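You operate a simulated robot arm through the tools that you are given. There is no shell and no other tool.

The job below is to be done with a simulated robot arm. You get a single attempt, and the scene is never put back.

JOB
Pump the green ball up into the green band and plug it.
Fine: the plug comes from its holder; the nozzle ends in its own, the handle down.
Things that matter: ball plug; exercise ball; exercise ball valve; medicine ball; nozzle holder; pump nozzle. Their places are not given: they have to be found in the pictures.

The check looks at the end state, three seconds after you hand in, the way a careful person would. Anything else that was tipped, shoved, dropped, spilled or broken makes it a failure.

ROBOT AND FRAMES
A 7-joint arm with a two-finger gripper, fixed in place. Base frame: the origin is at the foot of the arm, x ahead of it, y to its left, z up. Lengths are in mm, angles in degrees, forces in N, time in s.
With the tool pointing down near the work surface it reaches from about 260 to 560 mm from the base axis. Its first joint turns from -143.0 to 143.0 degrees. Payload 2.45 kg.
The TCP is the grasp point between the finger pads, 26 mm short of the fingertips. In the tool frame z runs along the fingers and y along their closing line. Largest opening 96 mm; the body of the gripper starts 69 mm behind the TCP.
Orientation is that of the tool frame in the base frame, as a unit quaternion [x, y, z, w]. With the fingers straight down and closing along the base's y, the tool's x points along the base's -x, its y along +y and its z along -z.

CONTROLS
- The arm moves only by the tool apply_moves. Its argument "moves" is a list of rows, each a list of 7 numbers: the opening, from 0 (shut) to 1 (fully open), then the shift along the tool's x, y, z in mm, then the turn, a rotation vector about the tool's x, y, z in degrees. In form: [[jaw, x, y, z, ax, ay, az], ...]. A call has 1 to 20 rows; each row shifts and turns the commanded pose from where the row before left it, along the tool's axes as they then stand. A row lasts 0.2 s, in which the tool goes at most 50 mm and 8.6 degrees; a call with a longer step from one row to the next is refused whole, and so is a gripper value outside its range. A pose out of reach is approached as far as the arm can. The call stops where the force on the tool passes 40 N (or 10 N more than at its start, if that is more) or the arm is blocked; 0.2 s more then pass. Each finger halts on what it meets, pressing with about 35 N; the grip force reading is that of the motor and also rises with nothing between the fingers. The clock runs only during rows and for 0.2 s after the last one: add rows that do not move to give the fingers time. It gives the time, the measured TCP pose, the force on the tool (base axes), the opening and the grip force at its end, in the units of the frame above (readings bear some noise), with the torque about the TCP (base axes, N m) and any sound that the robot's microphone picked up, and new pictures: "views" is both (left out), scene, wrist or none.
- Cameras (640 x 400 px; columns grow to the right, rows downward): "scene" is fixed at [219.7, 500.3, 1516.8]; the picture's right is [-0.57, -0.82, 0.00], its down [-0.77, 0.54, -0.33] and it looks along [0.27, -0.19, -0.94] (base axes); focal length 214 px, centre (320, 200). "wrist" rides on the gripper at [82, 3, -98] in the tool frame; the picture's right is [-0.04, 1.00, 0.00], its down [-0.73, -0.03, -0.68] and it looks along [-0.68, -0.03, 0.73] (tool axes); focal length 256 px, centre (320, 200).
- lift_body(by): slides the trunk up (or, below 0, down) by that many mm; the arm rides with it, the base frame stays. It gives what a move gives, with no picture.
- probe_pixels(camera, pixels): for up to 12 pixels [column, row] of the newest picture of that camera ("zoom" is the newest enlarged one), the place [x, y, z] in the base frame of the surface seen there, good to about 2 mm. It takes no simulated time.
- inspect(camera, box): a new picture of the part [left, top, right, bottom] of that camera's present view, enlarged. It takes no simulated time.
- hand_in(): hands the job in; it is judged then, once.

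Leave the gripper open and the arm clear of the work at the hand-in unless told otherwise.

The tools are called after "Call:" as name(argument=value, ...) on one line, values as JSON. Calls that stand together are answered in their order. apply_moves: Moves the arm, as the interface text tells. Its arguments: {"type":"object","properties":{"moves":{"type":"array"},"views":{"type":"string","enum":["both","scene","wrist","none"]}},"required":["moves"]} The other tools are called the same way: lift_body (by) slides the trunk up or down; probe_pixels (camera, pixels) gives the place of the surface under pixels of a picture; inspect (camera, box) takes an enlarged picture of a part of a camera's view; hand_in () hands the job in.

At the start:

```text
clock: 0.0
position: [344.5, 212.4, 1273.3]
ee_rot: [0.001, 1.0, 0.0, 0.0]
force: [0.6, 0.2, 0.5]
wrist_torque: [0.03, -0.01, 0.0]
finger_gap: 95.9
grasp_force: 0.1
trunk travel left (down, up): [-550.0, 90.0]
```

scene: 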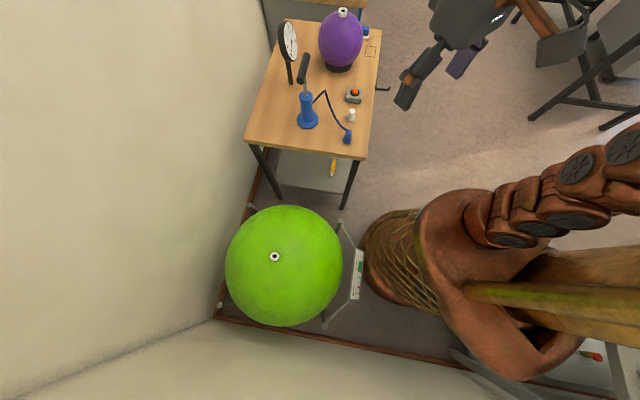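
wrist: 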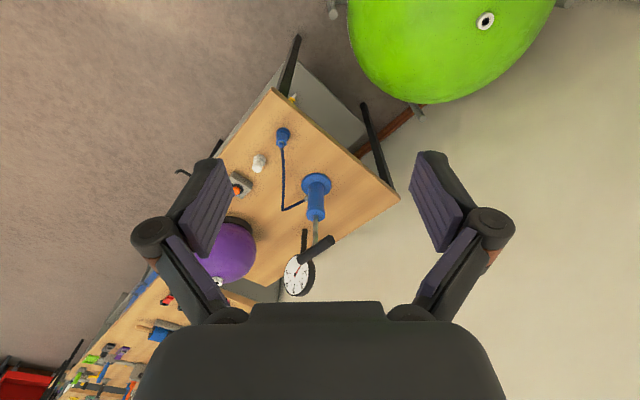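

I see a green exercise ball on the floor with a valve at about (274,256) in the scene picture. There is also a table with a blue pump, a hose, a gauge, a purple ball and white items. I'll zoom in on these before moving.

Call:
inspect(camera="scene", box=[240, 0, 400, 100])

Call:
inspect(camera="scene", box=[260, 70, 400, 158])

Call:
inspect(camera="scene", box=[210, 190, 400, 340])

Call:
inspect(camera="wrist", box=[200, 80, 420, 300])

```text
4.00 times, centred on (320, 50) of scene
```

zoom: 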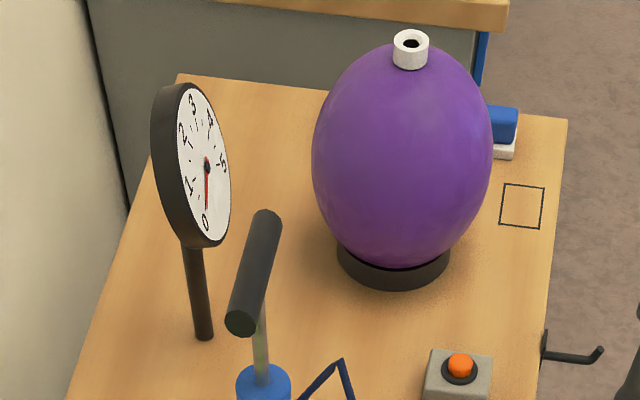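

```text
4.55 times, centred on (330, 114) of scene
```

zoom: 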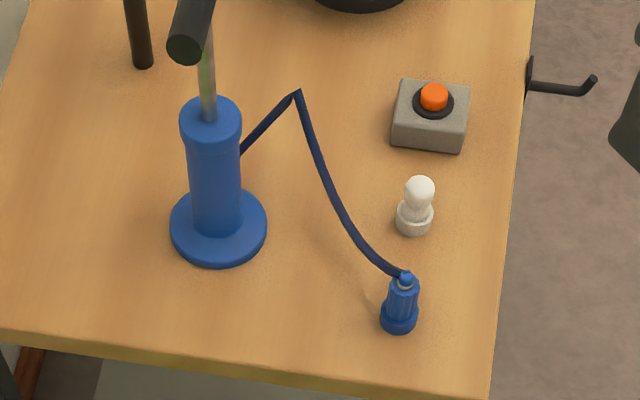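

```text
2.67 times, centred on (305, 265) of scene
```

zoom: 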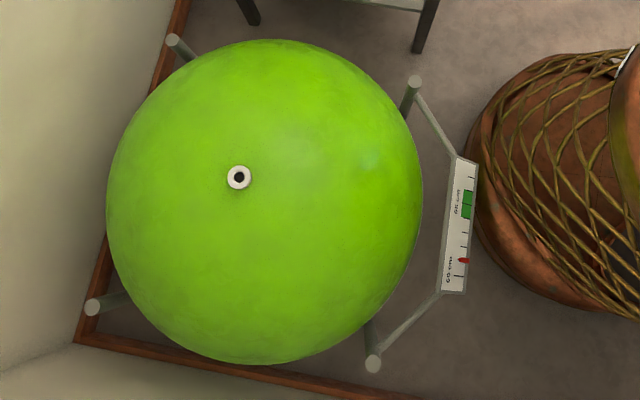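

```text
1.82 times, centred on (310, 190) of wrist
```

zoom: 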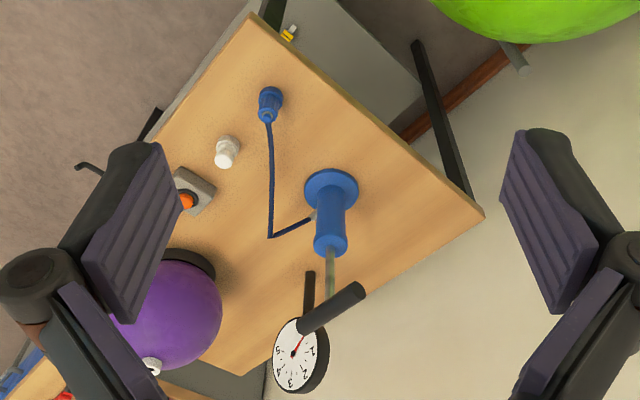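

The purple ball on the table has a valve of its own, and I'll leave it alone. The green ball has a scale with a red pointer below a green band. Next I'll probe the places of the main items.

Call:
probe_pixels(camera="scene", pixels=[[274, 256], [270, 256], [277, 252], [285, 290], [358, 262], [354, 289], [360, 255], [348, 138], [351, 113], [307, 122], [303, 70], [354, 92]])

Call:
probe_pixels(camera="wrist", pixels=[[284, 130], [282, 142], [259, 160], [256, 167], [317, 182], [316, 215], [315, 247], [328, 240], [238, 188], [240, 155], [280, 110], [340, 215]])

```text
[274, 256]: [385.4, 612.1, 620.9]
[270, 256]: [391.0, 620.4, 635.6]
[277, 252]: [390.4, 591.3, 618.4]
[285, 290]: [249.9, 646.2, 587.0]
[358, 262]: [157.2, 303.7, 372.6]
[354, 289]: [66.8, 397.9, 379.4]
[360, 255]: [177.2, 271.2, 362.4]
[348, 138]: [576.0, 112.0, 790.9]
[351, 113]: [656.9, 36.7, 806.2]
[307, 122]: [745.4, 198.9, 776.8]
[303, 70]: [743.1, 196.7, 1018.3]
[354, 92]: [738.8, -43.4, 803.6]
```

```text
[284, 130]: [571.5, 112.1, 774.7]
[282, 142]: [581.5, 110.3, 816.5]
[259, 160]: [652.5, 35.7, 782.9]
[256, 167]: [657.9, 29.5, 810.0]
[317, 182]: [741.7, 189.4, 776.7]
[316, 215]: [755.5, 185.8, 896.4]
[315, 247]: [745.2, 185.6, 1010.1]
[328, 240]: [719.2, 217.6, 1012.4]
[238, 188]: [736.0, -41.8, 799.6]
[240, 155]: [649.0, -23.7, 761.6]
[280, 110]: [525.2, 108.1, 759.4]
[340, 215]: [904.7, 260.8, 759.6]
```

The nozzle stands at about (575,112,800) and the plug at about (655,33,800). The pump handle is up at z≈1018. The valve is near (387,610,625). I'll zoom in tighter on the valve, the ball scale and the nozzle for finer geometry.

Call:
inspect(camera="scene", box=[258, 246, 290, 266])

Call:
probe_pixels(camera="zoom", pixels=[[320, 200], [320, 150], [320, 260], [260, 200], [385, 200], [100, 100], [540, 100], [540, 320], [100, 320], [330, 210], [280, 170], [360, 240]])

Call:
inspect(camera="scene", box=[330, 235, 378, 305])

Call:
probe_pixels(camera="scene", pixels=[[284, 215], [310, 230], [330, 260], [320, 290], [290, 310], [250, 300], [240, 260], [255, 230], [300, 260], [284, 265], [260, 275], [270, 240]])

```text
16.00 times, centred on (274, 256) of scene
```

zoom: 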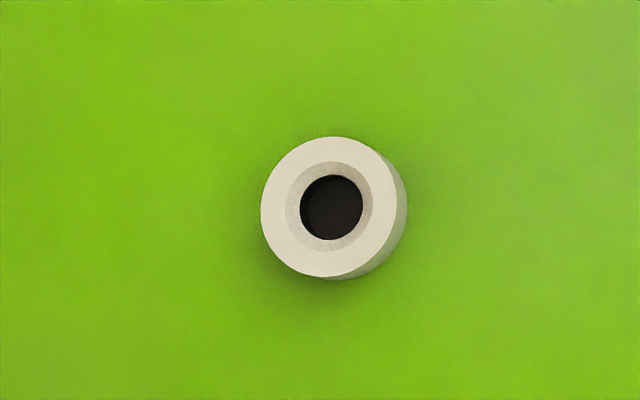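

```text
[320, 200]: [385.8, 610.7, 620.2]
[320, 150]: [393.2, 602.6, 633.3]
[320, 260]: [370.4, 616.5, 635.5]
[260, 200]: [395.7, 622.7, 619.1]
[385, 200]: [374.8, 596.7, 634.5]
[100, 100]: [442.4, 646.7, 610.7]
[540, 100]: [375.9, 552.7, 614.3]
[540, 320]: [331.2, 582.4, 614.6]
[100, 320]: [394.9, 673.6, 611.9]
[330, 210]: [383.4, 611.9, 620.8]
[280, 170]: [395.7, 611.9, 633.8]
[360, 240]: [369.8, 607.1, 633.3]
```

```text
5.71 times, centred on (354, 270) of scene
```

zoom: 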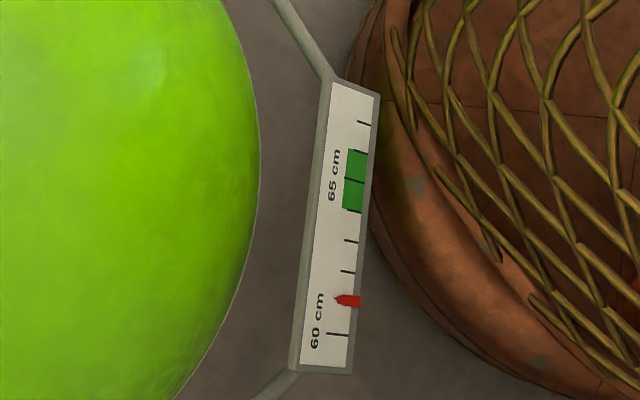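

```text
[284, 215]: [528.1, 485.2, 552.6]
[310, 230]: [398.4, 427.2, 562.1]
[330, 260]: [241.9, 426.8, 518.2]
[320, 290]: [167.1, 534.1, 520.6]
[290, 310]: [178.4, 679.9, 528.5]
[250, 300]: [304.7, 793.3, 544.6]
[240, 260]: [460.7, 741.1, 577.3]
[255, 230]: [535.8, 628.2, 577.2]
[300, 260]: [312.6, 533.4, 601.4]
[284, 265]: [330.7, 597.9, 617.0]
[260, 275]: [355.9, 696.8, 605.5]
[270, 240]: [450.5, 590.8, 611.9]
```

The valve axis is vertical at about (382,609), with its top face at z≈634. Its outer diameter is about 35 mm. Next I'll look closely at the nozzle, plug, handle and button, and probe them.

Call:
inspect(camera="scene", box=[332, 122, 364, 152])

Call:
inspect(camera="wrist", box=[264, 118, 304, 152])

Call:
inspect(camera="wrist", box=[240, 145, 280, 180])

Call:
inspect(camera="scene", box=[284, 40, 332, 130])

```text
13.33 times, centred on (348, 137) of scene
```

zoom: 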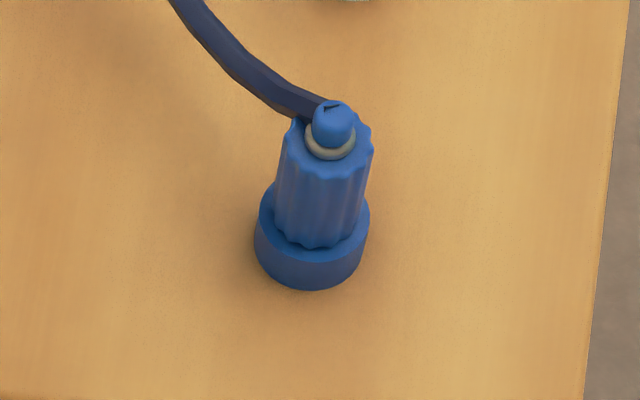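

```text
11.76 times, centred on (284, 135) of wrist
```

zoom: 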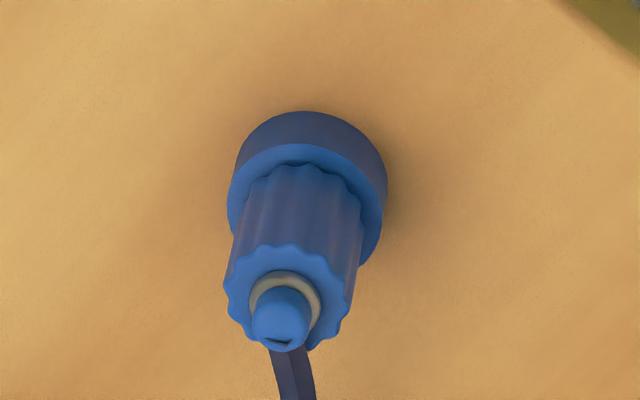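

```text
11.43 times, centred on (260, 162) of wrist
```

zoom: 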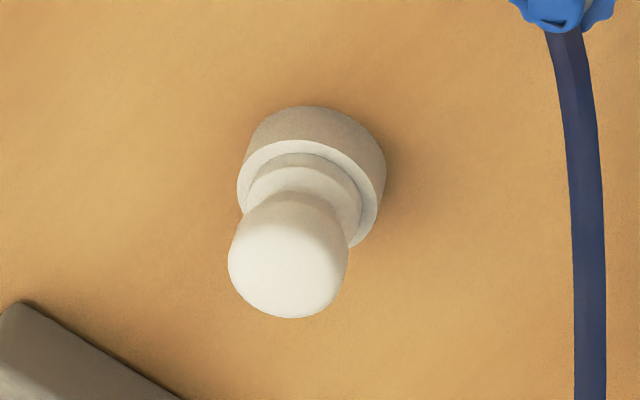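

```text
4.44 times, centred on (308, 85) of scene
```

zoom: 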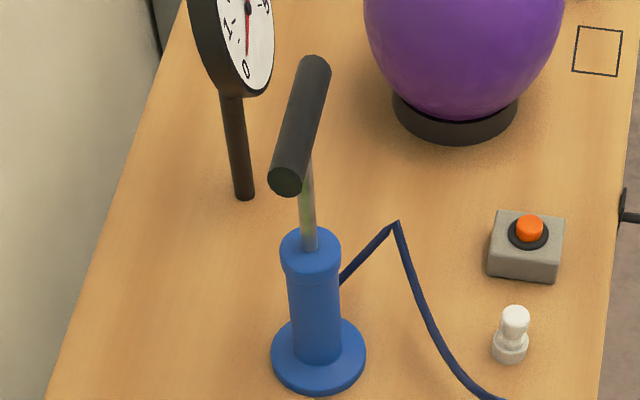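

I'll probe the handle ends in this zoom. Then I'll zoom back on the nozzle and plug with the wrist camera and probe those.

Call:
probe_pixels(camera="zoom", pixels=[[316, 62], [283, 175], [300, 120], [312, 125], [285, 120], [309, 245], [312, 235], [317, 375], [275, 355], [362, 355], [342, 282], [308, 190]])

Call:
inspect(camera="scene", box=[332, 122, 364, 152])

Call:
probe_pixels(camera="zoom", pixels=[[335, 115], [330, 150], [288, 135], [372, 135], [280, 220], [360, 220], [320, 230], [260, 250], [365, 240], [312, 270], [310, 287], [325, 170]])

Call:
inspect(camera="scene", box=[336, 100, 368, 130])

```text
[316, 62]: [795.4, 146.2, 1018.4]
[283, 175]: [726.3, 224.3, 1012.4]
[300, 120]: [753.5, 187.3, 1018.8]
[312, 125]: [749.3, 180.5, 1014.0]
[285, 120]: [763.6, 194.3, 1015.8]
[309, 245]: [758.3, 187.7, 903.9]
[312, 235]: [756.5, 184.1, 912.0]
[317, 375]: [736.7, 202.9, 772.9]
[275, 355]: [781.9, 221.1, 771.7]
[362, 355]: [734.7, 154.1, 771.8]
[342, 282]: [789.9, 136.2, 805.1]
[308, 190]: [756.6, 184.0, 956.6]
```

```text
13.33 times, centred on (348, 137) of scene
```

zoom: 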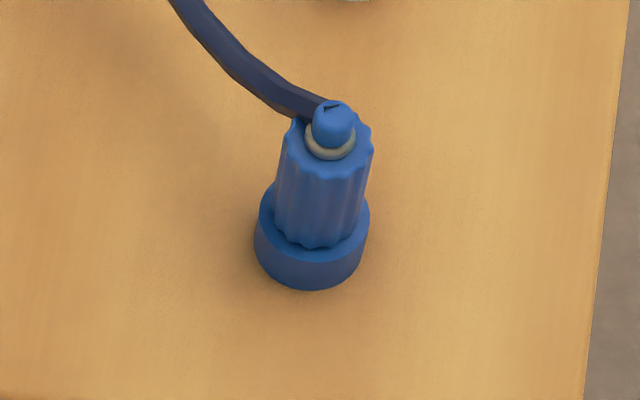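

```text
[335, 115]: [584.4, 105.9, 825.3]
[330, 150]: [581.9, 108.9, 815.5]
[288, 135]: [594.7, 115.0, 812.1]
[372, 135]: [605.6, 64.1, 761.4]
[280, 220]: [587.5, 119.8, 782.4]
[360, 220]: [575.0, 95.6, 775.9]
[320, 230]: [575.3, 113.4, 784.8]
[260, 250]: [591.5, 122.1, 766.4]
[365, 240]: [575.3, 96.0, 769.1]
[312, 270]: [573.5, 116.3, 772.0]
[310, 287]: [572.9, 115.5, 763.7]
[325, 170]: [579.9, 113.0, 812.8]
```

```text
13.33 times, centred on (352, 115) of scene
```

zoom: 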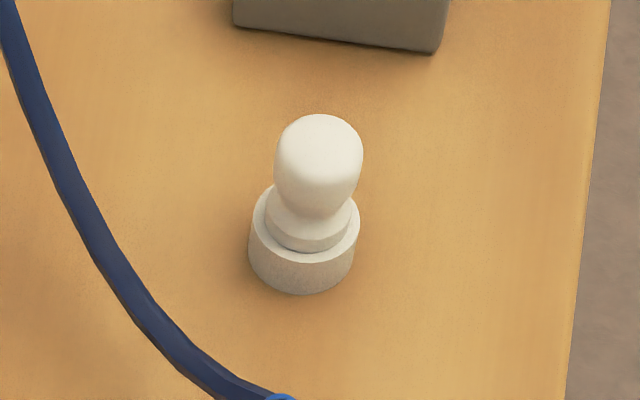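

The nozzle grip is centred near (586,107) and spans z 778–813. Now I'll probe the plug in this zoom.

Call:
probe_pixels(camera="zoom", pixels=[[320, 140], [285, 165], [358, 165], [320, 190], [315, 215], [280, 225], [345, 225], [310, 242], [260, 240], [352, 240], [305, 275], [320, 120]])

Call:
inspect(camera="scene", box=[338, 78, 370, 106])

Call:
probe_pixels(camera="scene", pixels=[[246, 138], [285, 22], [381, 42], [360, 157], [388, 88], [340, 160], [300, 150], [310, 90], [320, 98], [343, 14], [290, 40], [289, 75]])

```text
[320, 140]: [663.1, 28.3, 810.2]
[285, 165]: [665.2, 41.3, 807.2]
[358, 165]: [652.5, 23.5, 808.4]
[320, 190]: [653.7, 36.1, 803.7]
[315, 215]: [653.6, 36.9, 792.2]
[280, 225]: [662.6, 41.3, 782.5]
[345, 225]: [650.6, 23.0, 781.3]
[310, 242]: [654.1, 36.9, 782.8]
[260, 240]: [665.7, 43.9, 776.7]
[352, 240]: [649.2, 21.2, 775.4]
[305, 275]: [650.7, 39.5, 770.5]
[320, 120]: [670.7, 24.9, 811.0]
```

```text
14.29 times, centred on (354, 92) of scene
```

zoom: 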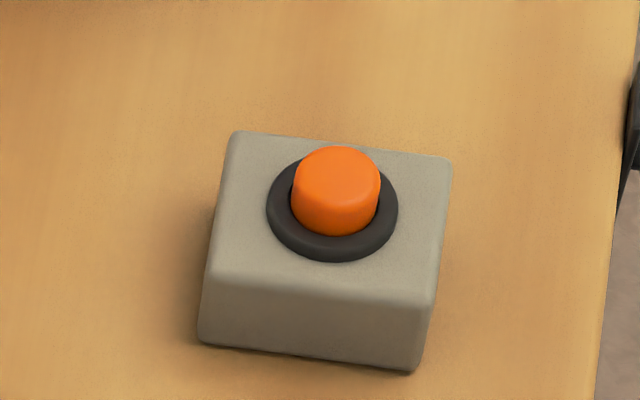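

```text
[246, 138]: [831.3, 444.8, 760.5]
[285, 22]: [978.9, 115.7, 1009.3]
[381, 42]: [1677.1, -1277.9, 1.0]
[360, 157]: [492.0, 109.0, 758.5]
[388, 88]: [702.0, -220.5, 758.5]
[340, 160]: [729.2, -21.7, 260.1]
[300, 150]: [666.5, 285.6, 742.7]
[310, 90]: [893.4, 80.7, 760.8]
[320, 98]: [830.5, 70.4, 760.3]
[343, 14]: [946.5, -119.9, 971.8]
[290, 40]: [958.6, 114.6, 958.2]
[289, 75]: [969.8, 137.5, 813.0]
```

Plug knob is at about (661,29,800). The pump rod is at about (757,185), and the handle bar runs from (726,224) to (795,146) at z≈1010. These are all fairly far out, so I'll first test reach up here in free air. I'll pitch the tool 45° outward.

Call:
apply_moves(moves=[[1, 0, 0, 0, 0, -7.5, 0], [1, 0, 0, 0, 0, -7.5, 0], [1, 0, 0, 0, 0, -7.5, 0], [1, 0, 0, 0, 0, -7.5, 0], [1, 0, 0, 0, 0, -7.5, 0], [1, 0, 0, 0, 0, -7.5, 0], [1, 0, 0, 0, 0, 0, 0]])

```text
clock: 1.3
position: [328.0, 237.1, 1276.6]
ee_rot: [-0.01, 0.955, 0.139, 0.263]
force: [0.4, 1.4, -1.1]
wrist_torque: [-0.03, 0.0, 0.0]
finger_gap: 96.1
grasp_force: 0.0
trunk travel left (down, up): [-550.0, 90.0]
stopped in row 6: the arm was blocked; the commanded pose is now the measured one
```

scene: 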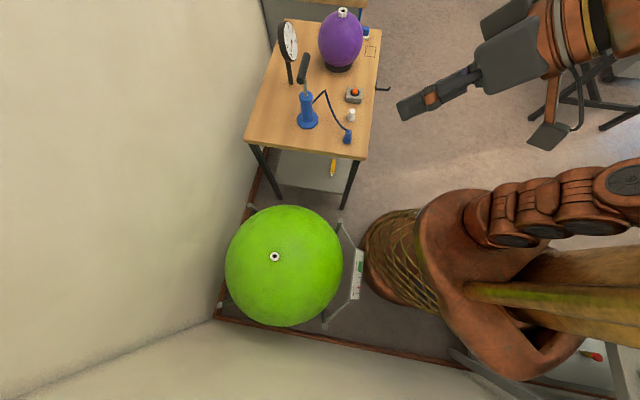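
wrist: 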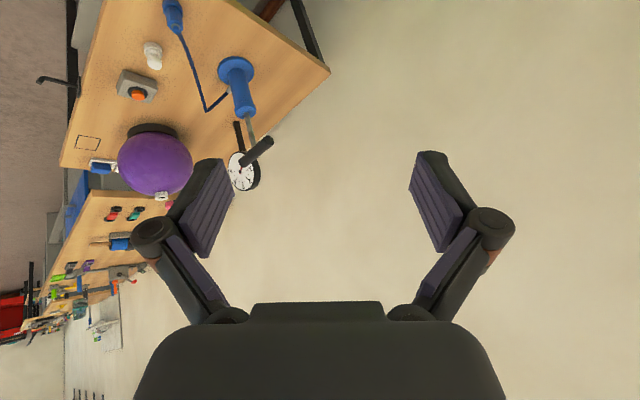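

The arm hit a joint limit while pitching this way, with the tool only about 35° off vertical. I'll go back to vertical and then test rolling the gripper about its own axis, so the camera ends up on the outer side for an outward pitch.

Call:
apply_moves(moves=[[1, 0, 0, 0, 3.24, 6.12, 0.24], [1, 0, 0, 0, 3.24, 6.12, 0.24], [1, 0, 0, 0, 3.24, 6.12, 0.24], [1, 0, 0, 0, 3.24, 6.12, 0.24], [1, 0, 0, 0, 3.24, 6.12, 0.24], [1, 0, 0, 0, 0, 0, 8.2], [1, 0, 0, 0, 0, 0, 8.2], [1, 0, 0, 0, 0, 0, 8.2], [1, 0, 0, 0, 0, 0, 8.2], [1, 0, 0, 0, 0, 0, 8.2], [1, 0, 0, 0, 0, 0, 8.2], [1, 0, 0, 0, 0, 0, 8.2], [1, 0, 0, 0, 0, 0, 8.2], [1, 0, 0, 0, 0, 0, 8.2], [1, 0, 0, 0, 0, 0, 8.2], [1, 0, 0, 0, 0, 0, 8]], views="scene")

```text
clock: 4.7
position: [327.4, 236.9, 1276.2]
ee_rot: [0.707, 0.707, -0.001, 0.001]
force: [-0.3, 0.3, 0.6]
wrist_torque: [0.01, -0.03, 0.04]
finger_gap: 95.9
grasp_force: 0.1
trunk travel left (down, up): [-550.0, 90.0]
```

scene: 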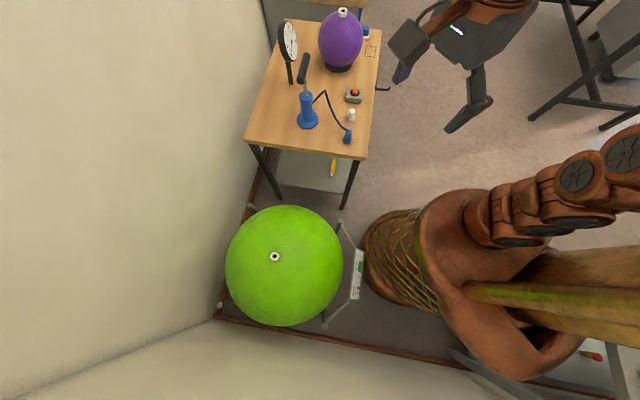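

Rolling +90° works. I'll continue with another 90° so the camera is on the outer side.

Call:
apply_moves(moves=[[1, 0, 0, 0, 0, 0, 8.2], [1, 0, 0, 0, 0, 0, 8.2], [1, 0, 0, 0, 0, 0, 8.2], [1, 0, 0, 0, 0, 0, 8.2], [1, 0, 0, 0, 0, 0, 8.2], [1, 0, 0, 0, 0, 0, 8.2], [1, 0, 0, 0, 0, 0, 8.2], [1, 0, 0, 0, 0, 0, 8.2], [1, 0, 0, 0, 0, 0, 8.2], [1, 0, 0, 0, 0, 0, 8.2], [1, 0, 0, 0, 0, 0, 8]], views="scene")

```text
clock: 7.1
position: [333.8, 167.8, 1182.9]
ee_rot: [1.0, -0.001, -0.024, -0.014]
force: [-0.9, -0.8, 0.2]
wrist_torque: [0.0, -0.07, -0.04]
finger_gap: 95.8
grasp_force: 0.2
out of reach, approached as far as the arm can: row 6, 7, 8, 9, 10, 11
trunk travel left (down, up): [-550.0, 90.0]
```

scene: 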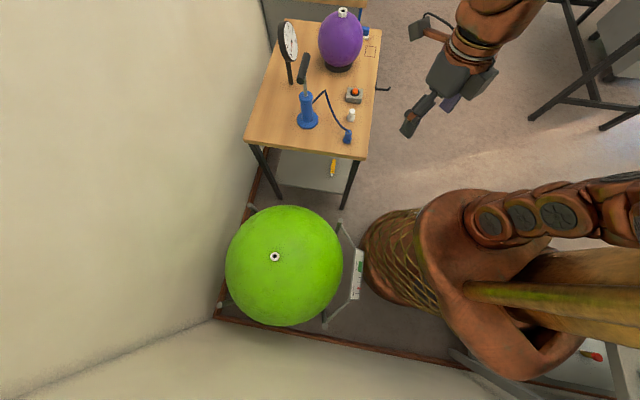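

The roll reached 180° (camera now on the outer side), but the arm sagged to z=1183 because the old height was out of reach. I'll move the command down 110 mm and then pitch outward about tool +y.

Call:
apply_moves(moves=[[1, 0, 0, 40, 0, 0, 0], [1, 0, 0, 40, 0, 0, 0], [1, 0, 0, 40, 0, 0, 0], [1, 0, 0, 0, 0, 0, 0], [1, 0, 0, 0, 0, 7.5, 0], [1, 0, 0, 0, 0, 7.5, 0], [1, 0, 0, 0, 0, 7.5, 0], [1, 0, 0, 0, 0, 7.5, 0], [1, 0, 0, 0, 0, 7.5, 0], [1, 0, 0, 0, 0, 7.5, 0]], views="both")

```text
clock: 8.7
position: [358.7, 90.6, 981.0]
ee_rot: [0.99, -0.115, 0.021, 0.072]
force: [-0.1, 0.0, -0.5]
wrist_torque: [-0.06, -0.03, -0.01]
finger_gap: 96.0
grasp_force: 0.0
out of reach, approached as far as the arm can: row 7
trunk travel left (down, up): [-550.0, 90.0]
stopped in row 7: the arm was blocked; the commanded pose is now the measured one
```

scene: 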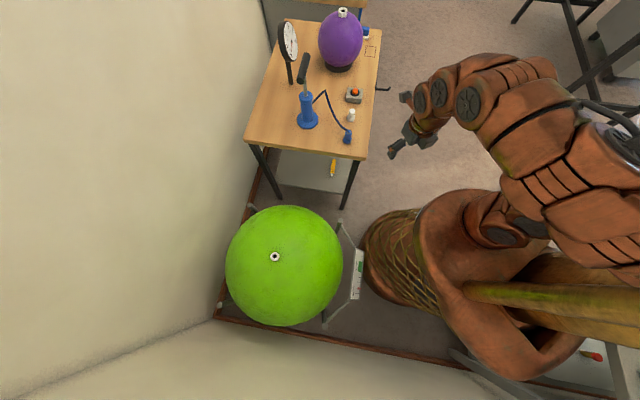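
wrist: 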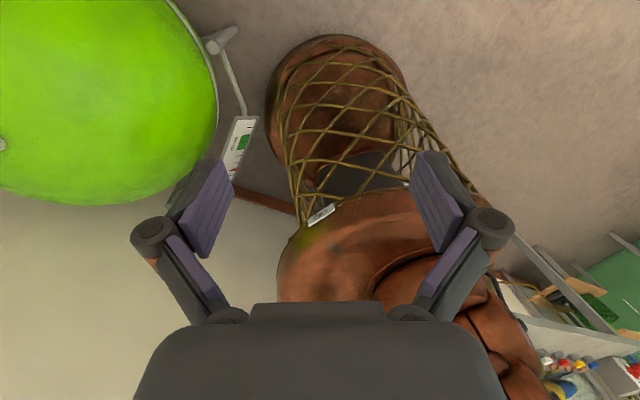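

I'd like to know the arm's own geometry (shoulder, elbow and wrist heights), so I'll probe points on the arm in the scene picture.

Call:
probe_pixels(camera="scene", pixels=[[400, 250], [440, 250], [460, 210], [495, 235], [530, 228], [545, 180], [600, 140], [620, 230], [500, 70], [468, 103], [440, 92], [420, 135]])

```text
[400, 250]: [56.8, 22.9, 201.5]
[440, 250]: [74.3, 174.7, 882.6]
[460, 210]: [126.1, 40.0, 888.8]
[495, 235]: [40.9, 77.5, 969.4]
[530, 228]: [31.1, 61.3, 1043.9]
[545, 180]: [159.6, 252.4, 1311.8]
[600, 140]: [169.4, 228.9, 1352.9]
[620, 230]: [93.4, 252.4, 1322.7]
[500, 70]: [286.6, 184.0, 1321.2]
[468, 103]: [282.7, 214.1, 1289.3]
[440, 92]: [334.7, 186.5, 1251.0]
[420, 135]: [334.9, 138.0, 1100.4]
```

The shoulder sits at about z=1040 and the elbow at about 1320, so the arm is tucked and its wrist is at a limit. The natural posture should be the default roll (camera toward the robot) with the arm extended. I'll roll back while rising a little.

Call:
apply_moves(moves=[[1, 0, 0, -5, 0, 0, -8.3], [1, 0, 0, -5, 0, 0, -8.3], [1, 0, 0, -5, 0, 0, -8.3], [1, 0, 0, -5, 0, 0, -8.3], [1, 0, 0, -5, 0, 0, -8.3], [1, 0, 0, -5, 0, 0, -8.3], [1, 0, 0, -5, 0, 0, -8.3], [1, 0, 0, -5, 0, 0, -8.3], [1, 0, 0, -5, 0, 0, -8.3], [1, 0, 0, -5, 0, 0, -8.3], [1, 0, 0, -5, 0, 0, -8.3], [1, 0, 0, -5, 0, 0, -8.3], [1, 0, 0, -5, 0, 0, -8.3], [1, 0, 0, -5, 0, 0, -8.3], [1, 0, 0, -5, 0, 0, -8.3], [1, 0, 0, -5, 0, 0, -8.3], [1, 0, 0, -5, 0, 0, -8.3], [1, 0, 0, -5, 0, 0, -8.3], [1, 0, 0, -5, 0, 0, -8.3], [1, 0, 0, 0, 0, 0, 0]], views="scene")

```text
clock: 12.8
position: [354.4, 105.3, 1077.8]
ee_rot: [0.302, 0.95, -0.066, 0.038]
force: [-0.5, 1.0, 0.0]
wrist_torque: [0.01, 0.02, 0.0]
finger_gap: 96.1
grasp_force: 0.1
trunk travel left (down, up): [-550.0, 90.0]
```

scene: 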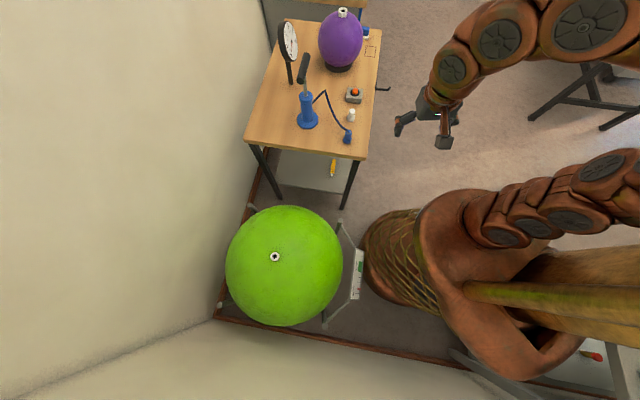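

I'll straighten the tool to vertical with a yaw of 14° (toward the nozzle), still in free air.

Call:
apply_moves(moves=[[1, 0, 0, 0, -1.19, 0.5, -7.0], [1, 0, 0, 0, -1.19, 0.5, -7.0], [1, 0, 0, 0, -1.19, 0.5, -7.0], [1, 0, 0, 0, -1.19, 0.5, -7.0], [1, 0, 0, 0, -1.19, 0.5, -7.0], [1, 0, 0, 0, -1.19, 0.5, -7.0], [1, 0, 0, 0, -1.19, 0.5, -7.0], [1, 0, 0, 0, 0, 0, 0]], views="none")

Call:
lift_body(by=-100)

```text
clock: 14.7
position: [356.0, 105.4, 1077.3]
ee_rot: [-0.119, 0.993, -0.001, 0.0]
force: [-0.2, 0.3, 0.0]
wrist_torque: [0.06, 0.02, 0.01]
finger_gap: 96.1
grasp_force: 0.1
trunk travel left (down, up): [-550.0, 90.0]
```

```text
clock: 16.0
position: [355.1, 105.3, 977.3]
ee_rot: [-0.119, 0.993, 0.0, 0.001]
force: [0.0, -0.6, 0.2]
wrist_torque: [-0.02, -0.03, 0.01]
finger_gap: 96.1
grasp_force: 0.0
trunk travel left (down, up): [-450.0, 190.0]
```

Vertical at (355,105,977). Next I'll extend 180 mm outward at this height, which is well above the table items, and then pitch outward.

Call:
apply_moves(moves=[[1, -30, 0, 0, 0, 0, 0], [1, -30, 0, 0, 0, 0, 0], [1, -30, 0, 0, 0, 0, 0], [1, -30, 0, 0, 0, 0, 0], [1, -30, 0, 0, 0, 0, 0], [1, 0, 0, 0, 0, -7.5, 0], [1, 0, 0, 0, 0, -7.5, 0], [1, 0, 0, 0, 0, -7.5, 0], [1, 0, 0, 0, 0, -7.5, 0], [1, 0, 0, 0, 0, -7.5, 0], [1, 0, 0, 0, 0, -7.5, 0], [1, 0, 0, 0, 0, 0, 0]], views="both")

```text
clock: 18.6
position: [501.1, 141.5, 978.8]
ee_rot: [-0.111, 0.917, 0.045, 0.381]
force: [-0.5, 0.2, -0.5]
wrist_torque: [0.04, 0.01, 0.01]
finger_gap: 95.8
grasp_force: 0.1
trunk travel left (down, up): [-450.0, 190.0]
```

scene: 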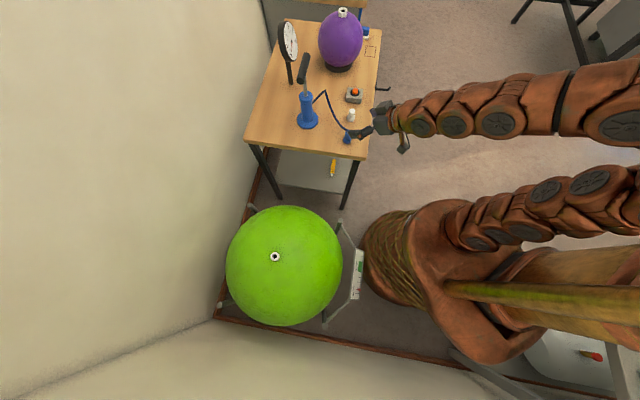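
wrist: 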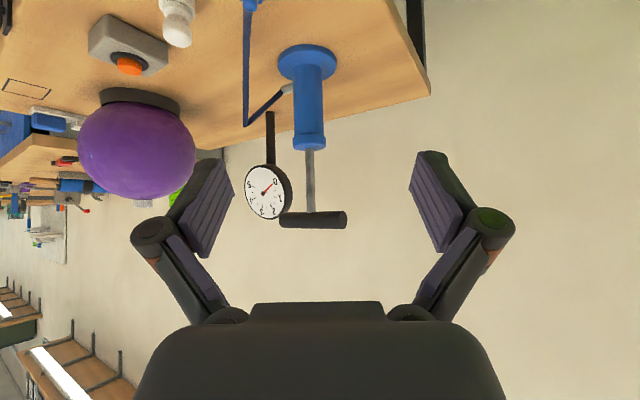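

45° pitch works at this extended radius. I'll check reach at the valve before choosing the grasp angle, so I'll swing about the base axis to bearing ~58° at this safe height.

Call:
apply_moves(moves=[[1, 1.36, 44.7, -1.36, -3.49, 0, -3.49], [1, 1.36, 44.7, -1.36, -3.49, 0, -3.49], [1, 1.36, 44.7, -1.36, -3.49, 0, -3.49], [1, 1.36, 44.7, -1.36, -3.49, 0, -3.49], [1, 1.36, 44.7, -1.36, -3.49, 0, -3.49], [1, 1.36, 44.7, -1.36, -3.49, 0, -3.49], [1, 1.36, 44.7, -1.36, -3.49, 0, -3.49], [1, 1.36, 44.7, -1.36, -3.49, 0, -3.49], [1, 1.36, 44.7, -1.36, -3.49, 0, -3.49], [1, 0, 0, 0, 0, 0, 0]], views="none")

Call:
lift_body(by=-120)

```text
clock: 20.8
position: [270.2, 458.8, 978.4]
ee_rot: [-0.449, 0.807, 0.187, 0.334]
force: [0.5, -0.5, -0.4]
wrist_torque: [0.03, 0.01, -0.01]
finger_gap: 96.2
grasp_force: 0.1
trunk travel left (down, up): [-450.0, 190.0]
```

```text
clock: 22.3
position: [270.9, 459.1, 859.0]
ee_rot: [-0.448, 0.808, 0.185, 0.334]
force: [-0.4, 0.1, 0.0]
wrist_torque: [0.0, 0.01, 0.0]
finger_gap: 96.0
grasp_force: 0.1
trunk travel left (down, up): [-330.0, 310.0]
```

At (271,459,859). Next I'll extend outward over the ball to above the valve (382,609), staying at z≈859.

Call:
apply_moves(moves=[[1, -26.3, -2.9, 26.3, 0, 0, 0], [1, -26.3, -2.9, 26.3, 0, 0, 0], [1, -26.3, -2.9, 26.3, 0, 0, 0], [1, -26.3, -2.9, 26.3, 0, 0, 0], [1, -26.3, -2.9, 26.3, 0, 0, 0], [1, 0, 0, 0, 0, 0, 0]], views="both")

```text
clock: 23.7
position: [379.6, 609.2, 858.7]
ee_rot: [-0.448, 0.808, 0.185, 0.335]
force: [-0.4, 0.0, -0.6]
wrist_torque: [-0.02, 0.03, 0.0]
finger_gap: 95.9
grasp_force: 0.0
trunk travel left (down, up): [-330.0, 310.0]
```

scene: 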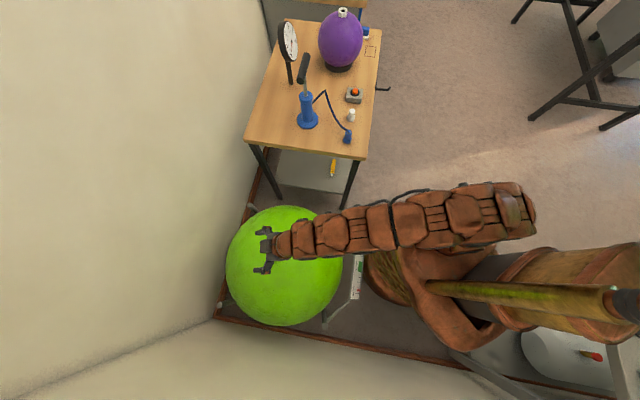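
wrist: 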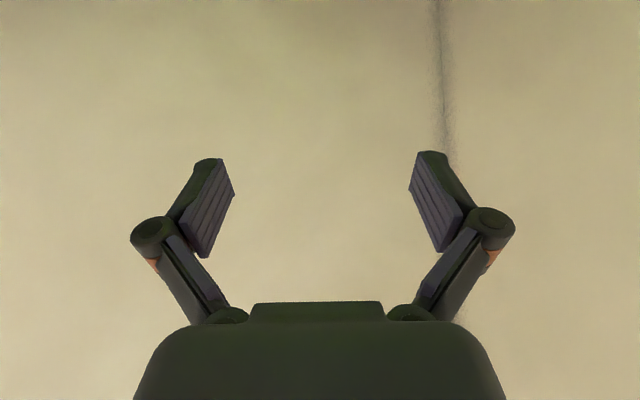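

The arm reaches the valve at 45° pitch, so I'll use 45° throughout. Now I'll retract 190 mm inward, raise the trunk 60 mm and swing back to the nozzle's bearing (~10.4°).

Call:
apply_moves(moves=[[1, 26.9, 0, -26.9, 0, 0, 0], [1, 26.9, 0, -26.9, 0, 0, 0], [1, 26.9, 0, -26.9, 0, 0, 0], [1, 26.9, 0, -26.9, 0, 0, 0], [1, 26.9, 0, -26.9, 0, 0, 0], [1, 0, 0, 0, 0, 0, 0]], views="none")

Call:
lift_body(by=60)

Call:
apply_moves(moves=[[1, 1.285, -43.75, -1.285, 3.362, 0, 3.362], [1, 1.285, -43.75, -1.285, 3.362, 0, 3.362], [1, 1.285, -43.75, -1.285, 3.362, 0, 3.362], [1, 1.285, -43.75, -1.285, 3.362, 0, 3.362], [1, 1.285, -43.75, -1.285, 3.362, 0, 3.362], [1, 1.285, -43.75, -1.285, 3.362, 0, 3.362], [1, 1.285, -43.75, -1.285, 3.362, 0, 3.362], [1, 1.285, -43.75, -1.285, 3.362, 0, 3.362], [1, 1.285, -43.75, -1.285, 3.362, 0, 3.362], [1, 1.285, -43.75, -1.285, 3.362, 0, 3.362], [1, 0, 0, 0, 0, 0, 0]], views="both")

```text
clock: 25.1
position: [280.3, 444.2, 857.8]
ee_rot: [-0.449, 0.808, 0.186, 0.334]
force: [-0.1, 0.1, -0.6]
wrist_torque: [-0.01, -0.03, 0.06]
finger_gap: 95.9
grasp_force: 0.1
trunk travel left (down, up): [-330.0, 310.0]
```

```text
clock: 26.1
position: [280.3, 443.8, 916.9]
ee_rot: [-0.449, 0.808, 0.186, 0.334]
force: [0.3, -0.1, 0.8]
wrist_torque: [0.02, 0.03, 0.0]
finger_gap: 96.1
grasp_force: 0.1
trunk travel left (down, up): [-390.0, 250.0]
```

```text
clock: 28.5
position: [519.8, 94.6, 919.6]
ee_rot: [-0.085, 0.92, 0.036, 0.381]
force: [-0.2, 0.3, -1.0]
wrist_torque: [0.03, -0.02, 0.01]
finger_gap: 96.0
grasp_force: 0.0
trunk travel left (down, up): [-390.0, 250.0]
```

scene: 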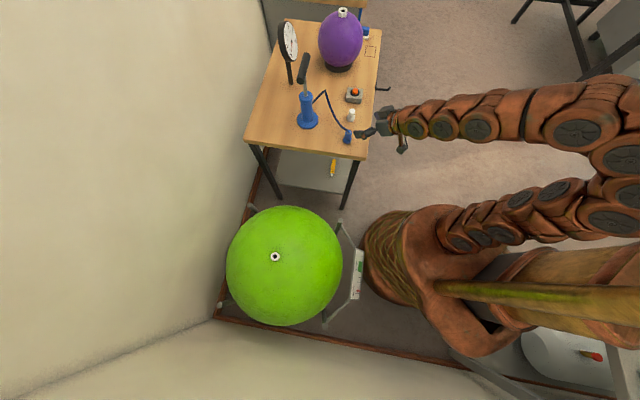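
wrist: 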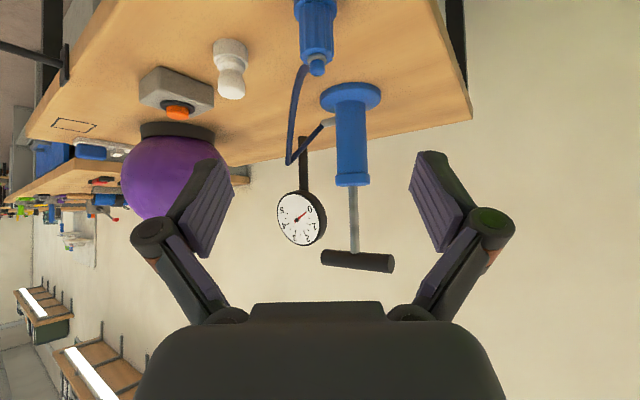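

The wrist view now shows the nozzle at (317,35), the plug at (231,70), the pump and the gauge. I'll zoom in on the nozzle and probe its edges from here.

Call:
inspect(camera="wrist", box=[270, 0, 366, 80])

Call:
probe_pixels(camera="wrist", pixels=[[302, 40], [315, 40], [328, 40], [336, 40], [317, 66], [317, 58], [303, 20], [318, 20], [333, 20], [317, 6], [300, 66], [290, 120]])

Call:
inspect(camera="wrist", box=[260, 180, 420, 280])

Call:
probe_pixels(camera="wrist", pixels=[[325, 257], [357, 260], [390, 264], [353, 230], [352, 190], [352, 181], [352, 140], [350, 95], [231, 50], [231, 70], [231, 88], [288, 158]])

```text
5.00 times, centred on (318, 40) of wrist
```

zoom: 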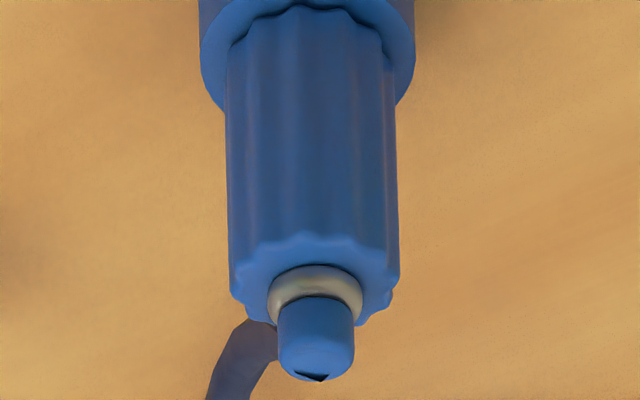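

```text
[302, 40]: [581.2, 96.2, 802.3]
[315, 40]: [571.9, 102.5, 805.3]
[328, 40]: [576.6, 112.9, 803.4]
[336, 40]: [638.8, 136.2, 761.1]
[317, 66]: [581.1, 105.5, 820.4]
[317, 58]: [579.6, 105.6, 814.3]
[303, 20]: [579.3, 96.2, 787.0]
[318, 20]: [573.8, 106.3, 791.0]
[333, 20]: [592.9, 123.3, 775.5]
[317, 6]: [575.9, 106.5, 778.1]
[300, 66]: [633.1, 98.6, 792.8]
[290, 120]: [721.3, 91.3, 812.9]
```

```text
4.00 times, centred on (340, 230) of wrist
```

zoom: 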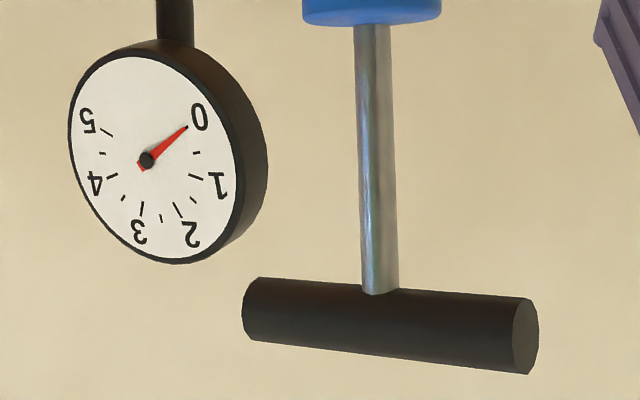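

```text
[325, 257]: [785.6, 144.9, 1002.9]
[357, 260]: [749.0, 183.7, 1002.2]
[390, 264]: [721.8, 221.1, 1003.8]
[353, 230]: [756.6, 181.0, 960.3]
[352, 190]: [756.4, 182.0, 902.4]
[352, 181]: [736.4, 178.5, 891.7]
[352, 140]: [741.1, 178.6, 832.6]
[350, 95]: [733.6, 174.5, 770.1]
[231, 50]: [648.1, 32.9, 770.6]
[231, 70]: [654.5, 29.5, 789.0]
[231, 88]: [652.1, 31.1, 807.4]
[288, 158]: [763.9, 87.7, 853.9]
```

The nozzle axis is at about (586,106.7), with the grip from z 778 to 814. The hose leaves the cap outward at about −10° yaw. I'll set the tool yaw to 0 so the hose stays between the fingers, then move to above the nozzle at z=880.

Call:
apply_moves(moves=[[1, 0, 0, 0, 3.78, 0, 3.78], [1, 0, 0, 0, 3.78, 0, 3.78], [1, -6.3, 4.03, 24.9, 0, 0, 0], [1, -6.3, 4.03, 24.9, 0, 0, 0], [1, -6.3, 4.03, 24.9, 0, 0, 0], [1, 0, 0, 0, 0, 0, 0]], views="both")

```text
clock: 29.9
position: [588.2, 106.8, 878.3]
ee_rot: [0.001, 0.924, 0.0, 0.382]
force: [0.0, -0.5, 0.3]
wrist_torque: [0.0, -0.01, 0.01]
finger_gap: 96.0
grasp_force: 0.2
trunk travel left (down, up): [-390.0, 250.0]
```

scene: 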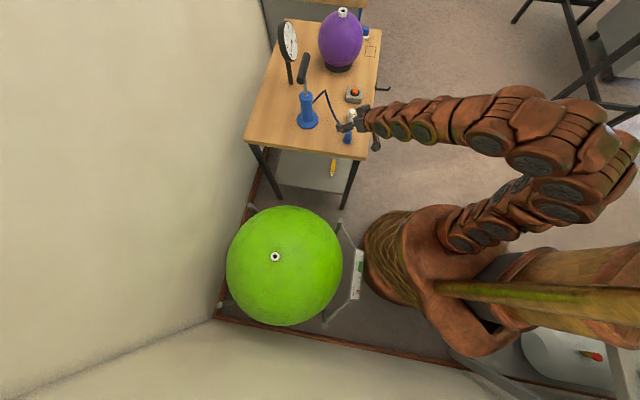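
wrist: 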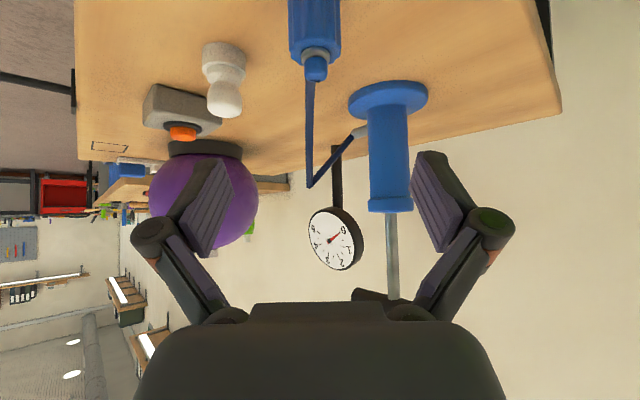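

The nozzle is centred between the fingers. I'll descend 72 mm to z≈806, straddling the grip.

Call:
apply_moves(moves=[[1, 13.2, 0, 12.4, 0, 0, 0], [1, 13.2, 0, 12.4, 0, 0, 0], [1, 13.2, 0, 12.4, 0, 0, 0], [1, 13.2, 0, 12.4, 0, 0, 0], [1, 0, 0, 0, 0, 0, 0]], views="both")

```text
clock: 31.1
position: [583.6, 105.3, 806.0]
ee_rot: [0.001, 0.924, 0.0, 0.383]
force: [-0.2, 0.4, 0.5]
wrist_torque: [0.02, -0.03, 0.0]
finger_gap: 95.8
grasp_force: 0.1
trunk travel left (down, up): [-390.0, 250.0]
```

scene: 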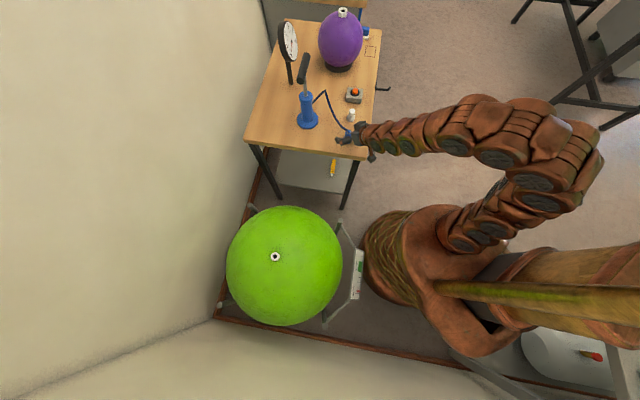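
wrist: 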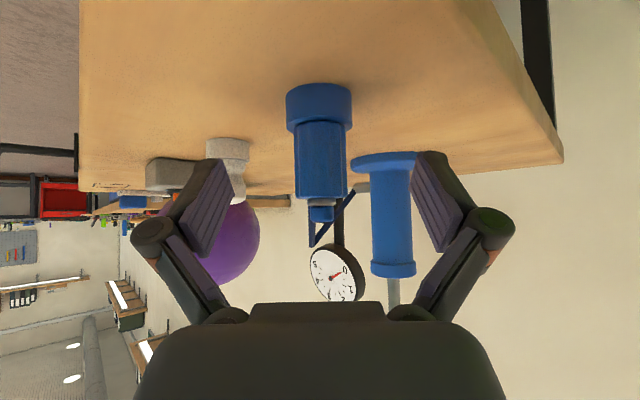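

The nozzle is aligned (column ~321). I'll close the gripper on it.

Call:
apply_moves(moves=[[0, 0, 0, 0, 0, 0, 0], [0, 0, 0, 0, 0, 0, 0], [0, 0, 0, 0, 0, 0, 0], [0, 0, 0, 0, 0, 0, 0], [0, 0, 0, 0, 0, 0, 0], [0, 0, 0, 0, 0, 0, 0], [0, 0, 0, 0, 0, 0, 0]], views="wrist")

```text
clock: 32.7
position: [583.3, 105.7, 805.6]
ee_rot: [0.0, 0.924, 0.0, 0.382]
force: [-0.6, 5.8, 0.1]
wrist_torque: [0.13, 0.01, 0.05]
finger_gap: 24.4
grasp_force: 34.7
trunk travel left (down, up): [-390.0, 250.0]
```

wrist: 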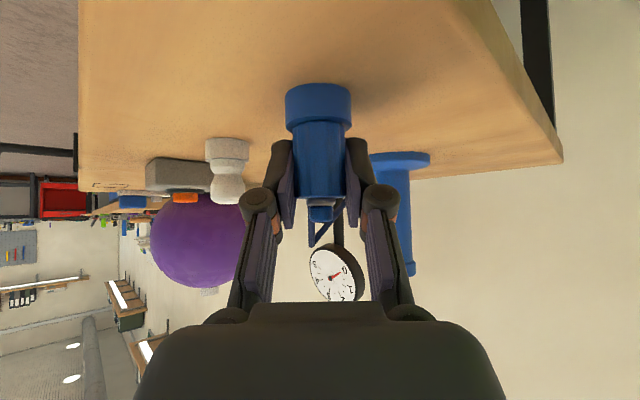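

Gripped with a gap of 24.4 mm. There is a slight side force of 5.8 N, so I'll ease 1 mm in +y and lift straight up 80 mm.

Call:
apply_moves(moves=[[0, 0, 1, 0, 0, 0, 0], [0, -5, 0, -5, 0, 0, 0], [0, -5, 0, -5, 0, 0, 0], [0, -7.07, 0, -7.07, 0, 0, 0], [0, -7.07, 0, -7.07, 0, 0, 0], [0, -7.07, 0, -7.07, 0, 0, 0], [0, -7.07, 0, -7.07, 0, 0, 0], [0, -7.07, 0, -7.07, 0, 0, 0], [0, -7.07, 0, -7.07, 0, 0, 0], [0, -7.07, 0, -7.07, 0, 0, 0], [0, 0, 0, 0, 0, 0, 0]], views="both")

```text
clock: 35.1
position: [585.2, 104.1, 890.8]
ee_rot: [0.001, 0.924, -0.001, 0.382]
force: [1.0, 0.4, -0.5]
wrist_torque: [0.02, 0.01, 0.0]
finger_gap: 24.5
grasp_force: 34.9
trunk travel left (down, up): [-390.0, 250.0]
```

scene: 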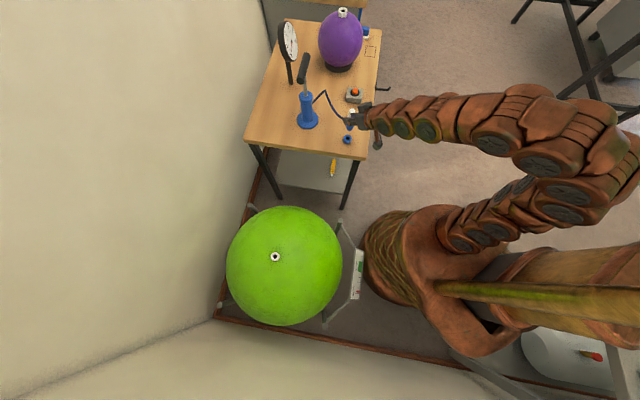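
wrist: 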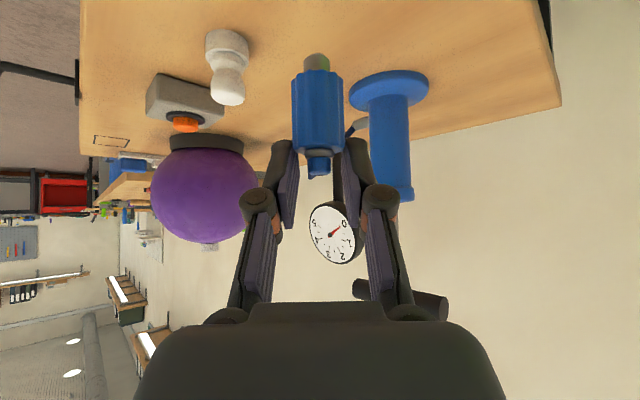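

The nozzle is out of its holder, and a metal stem shows at its lower end. I'll zoom in on the held nozzle and on the empty holder (scene ~(348,139)).

Call:
inspect(camera="wrist", box=[270, 40, 370, 190])

Call:
probe_pixels(camera="wrist", pixels=[[317, 56], [317, 62], [317, 67], [317, 74], [317, 100], [317, 130], [317, 146], [317, 168], [296, 100], [340, 100], [308, 60], [326, 60]])

Call:
inspect(camera="scene", box=[332, 124, 364, 154])

Call:
probe_pixels(camera="zoom", pixels=[[320, 180], [310, 210], [320, 230], [265, 200], [370, 200], [320, 150]])

```text
2.67 times, centred on (320, 115) of wrist
```

zoom: 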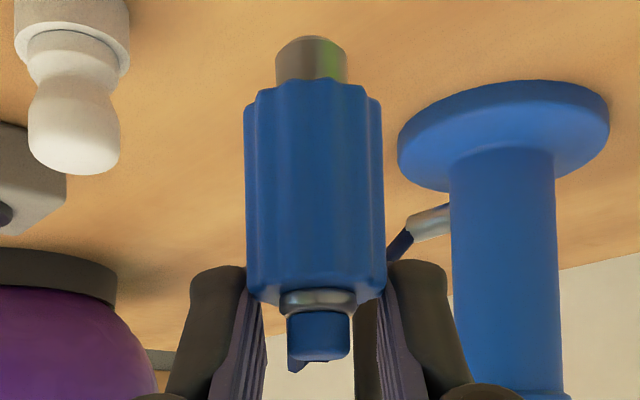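

```text
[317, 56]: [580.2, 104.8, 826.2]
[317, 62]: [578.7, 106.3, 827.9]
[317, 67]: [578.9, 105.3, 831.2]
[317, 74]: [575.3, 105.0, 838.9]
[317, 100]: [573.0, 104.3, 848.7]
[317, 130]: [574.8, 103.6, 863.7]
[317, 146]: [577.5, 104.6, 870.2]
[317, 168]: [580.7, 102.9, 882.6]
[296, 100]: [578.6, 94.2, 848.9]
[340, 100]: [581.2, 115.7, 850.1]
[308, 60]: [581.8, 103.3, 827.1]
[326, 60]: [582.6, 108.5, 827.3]
```

```text
13.33 times, centred on (348, 139) of scene
```

zoom: 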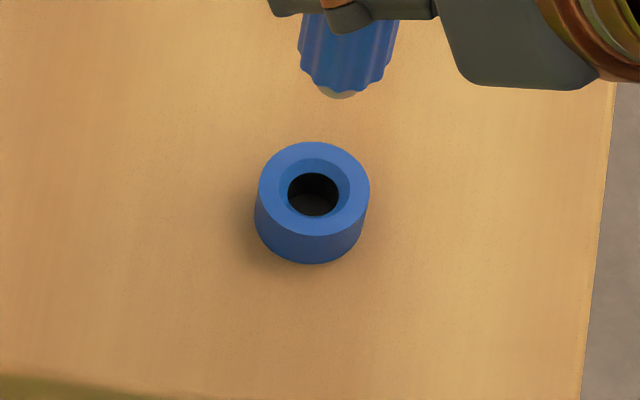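

```text
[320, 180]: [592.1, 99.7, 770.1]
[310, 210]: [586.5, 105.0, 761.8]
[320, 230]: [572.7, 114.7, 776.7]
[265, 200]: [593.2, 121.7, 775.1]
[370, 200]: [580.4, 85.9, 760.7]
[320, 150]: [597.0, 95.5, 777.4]
```

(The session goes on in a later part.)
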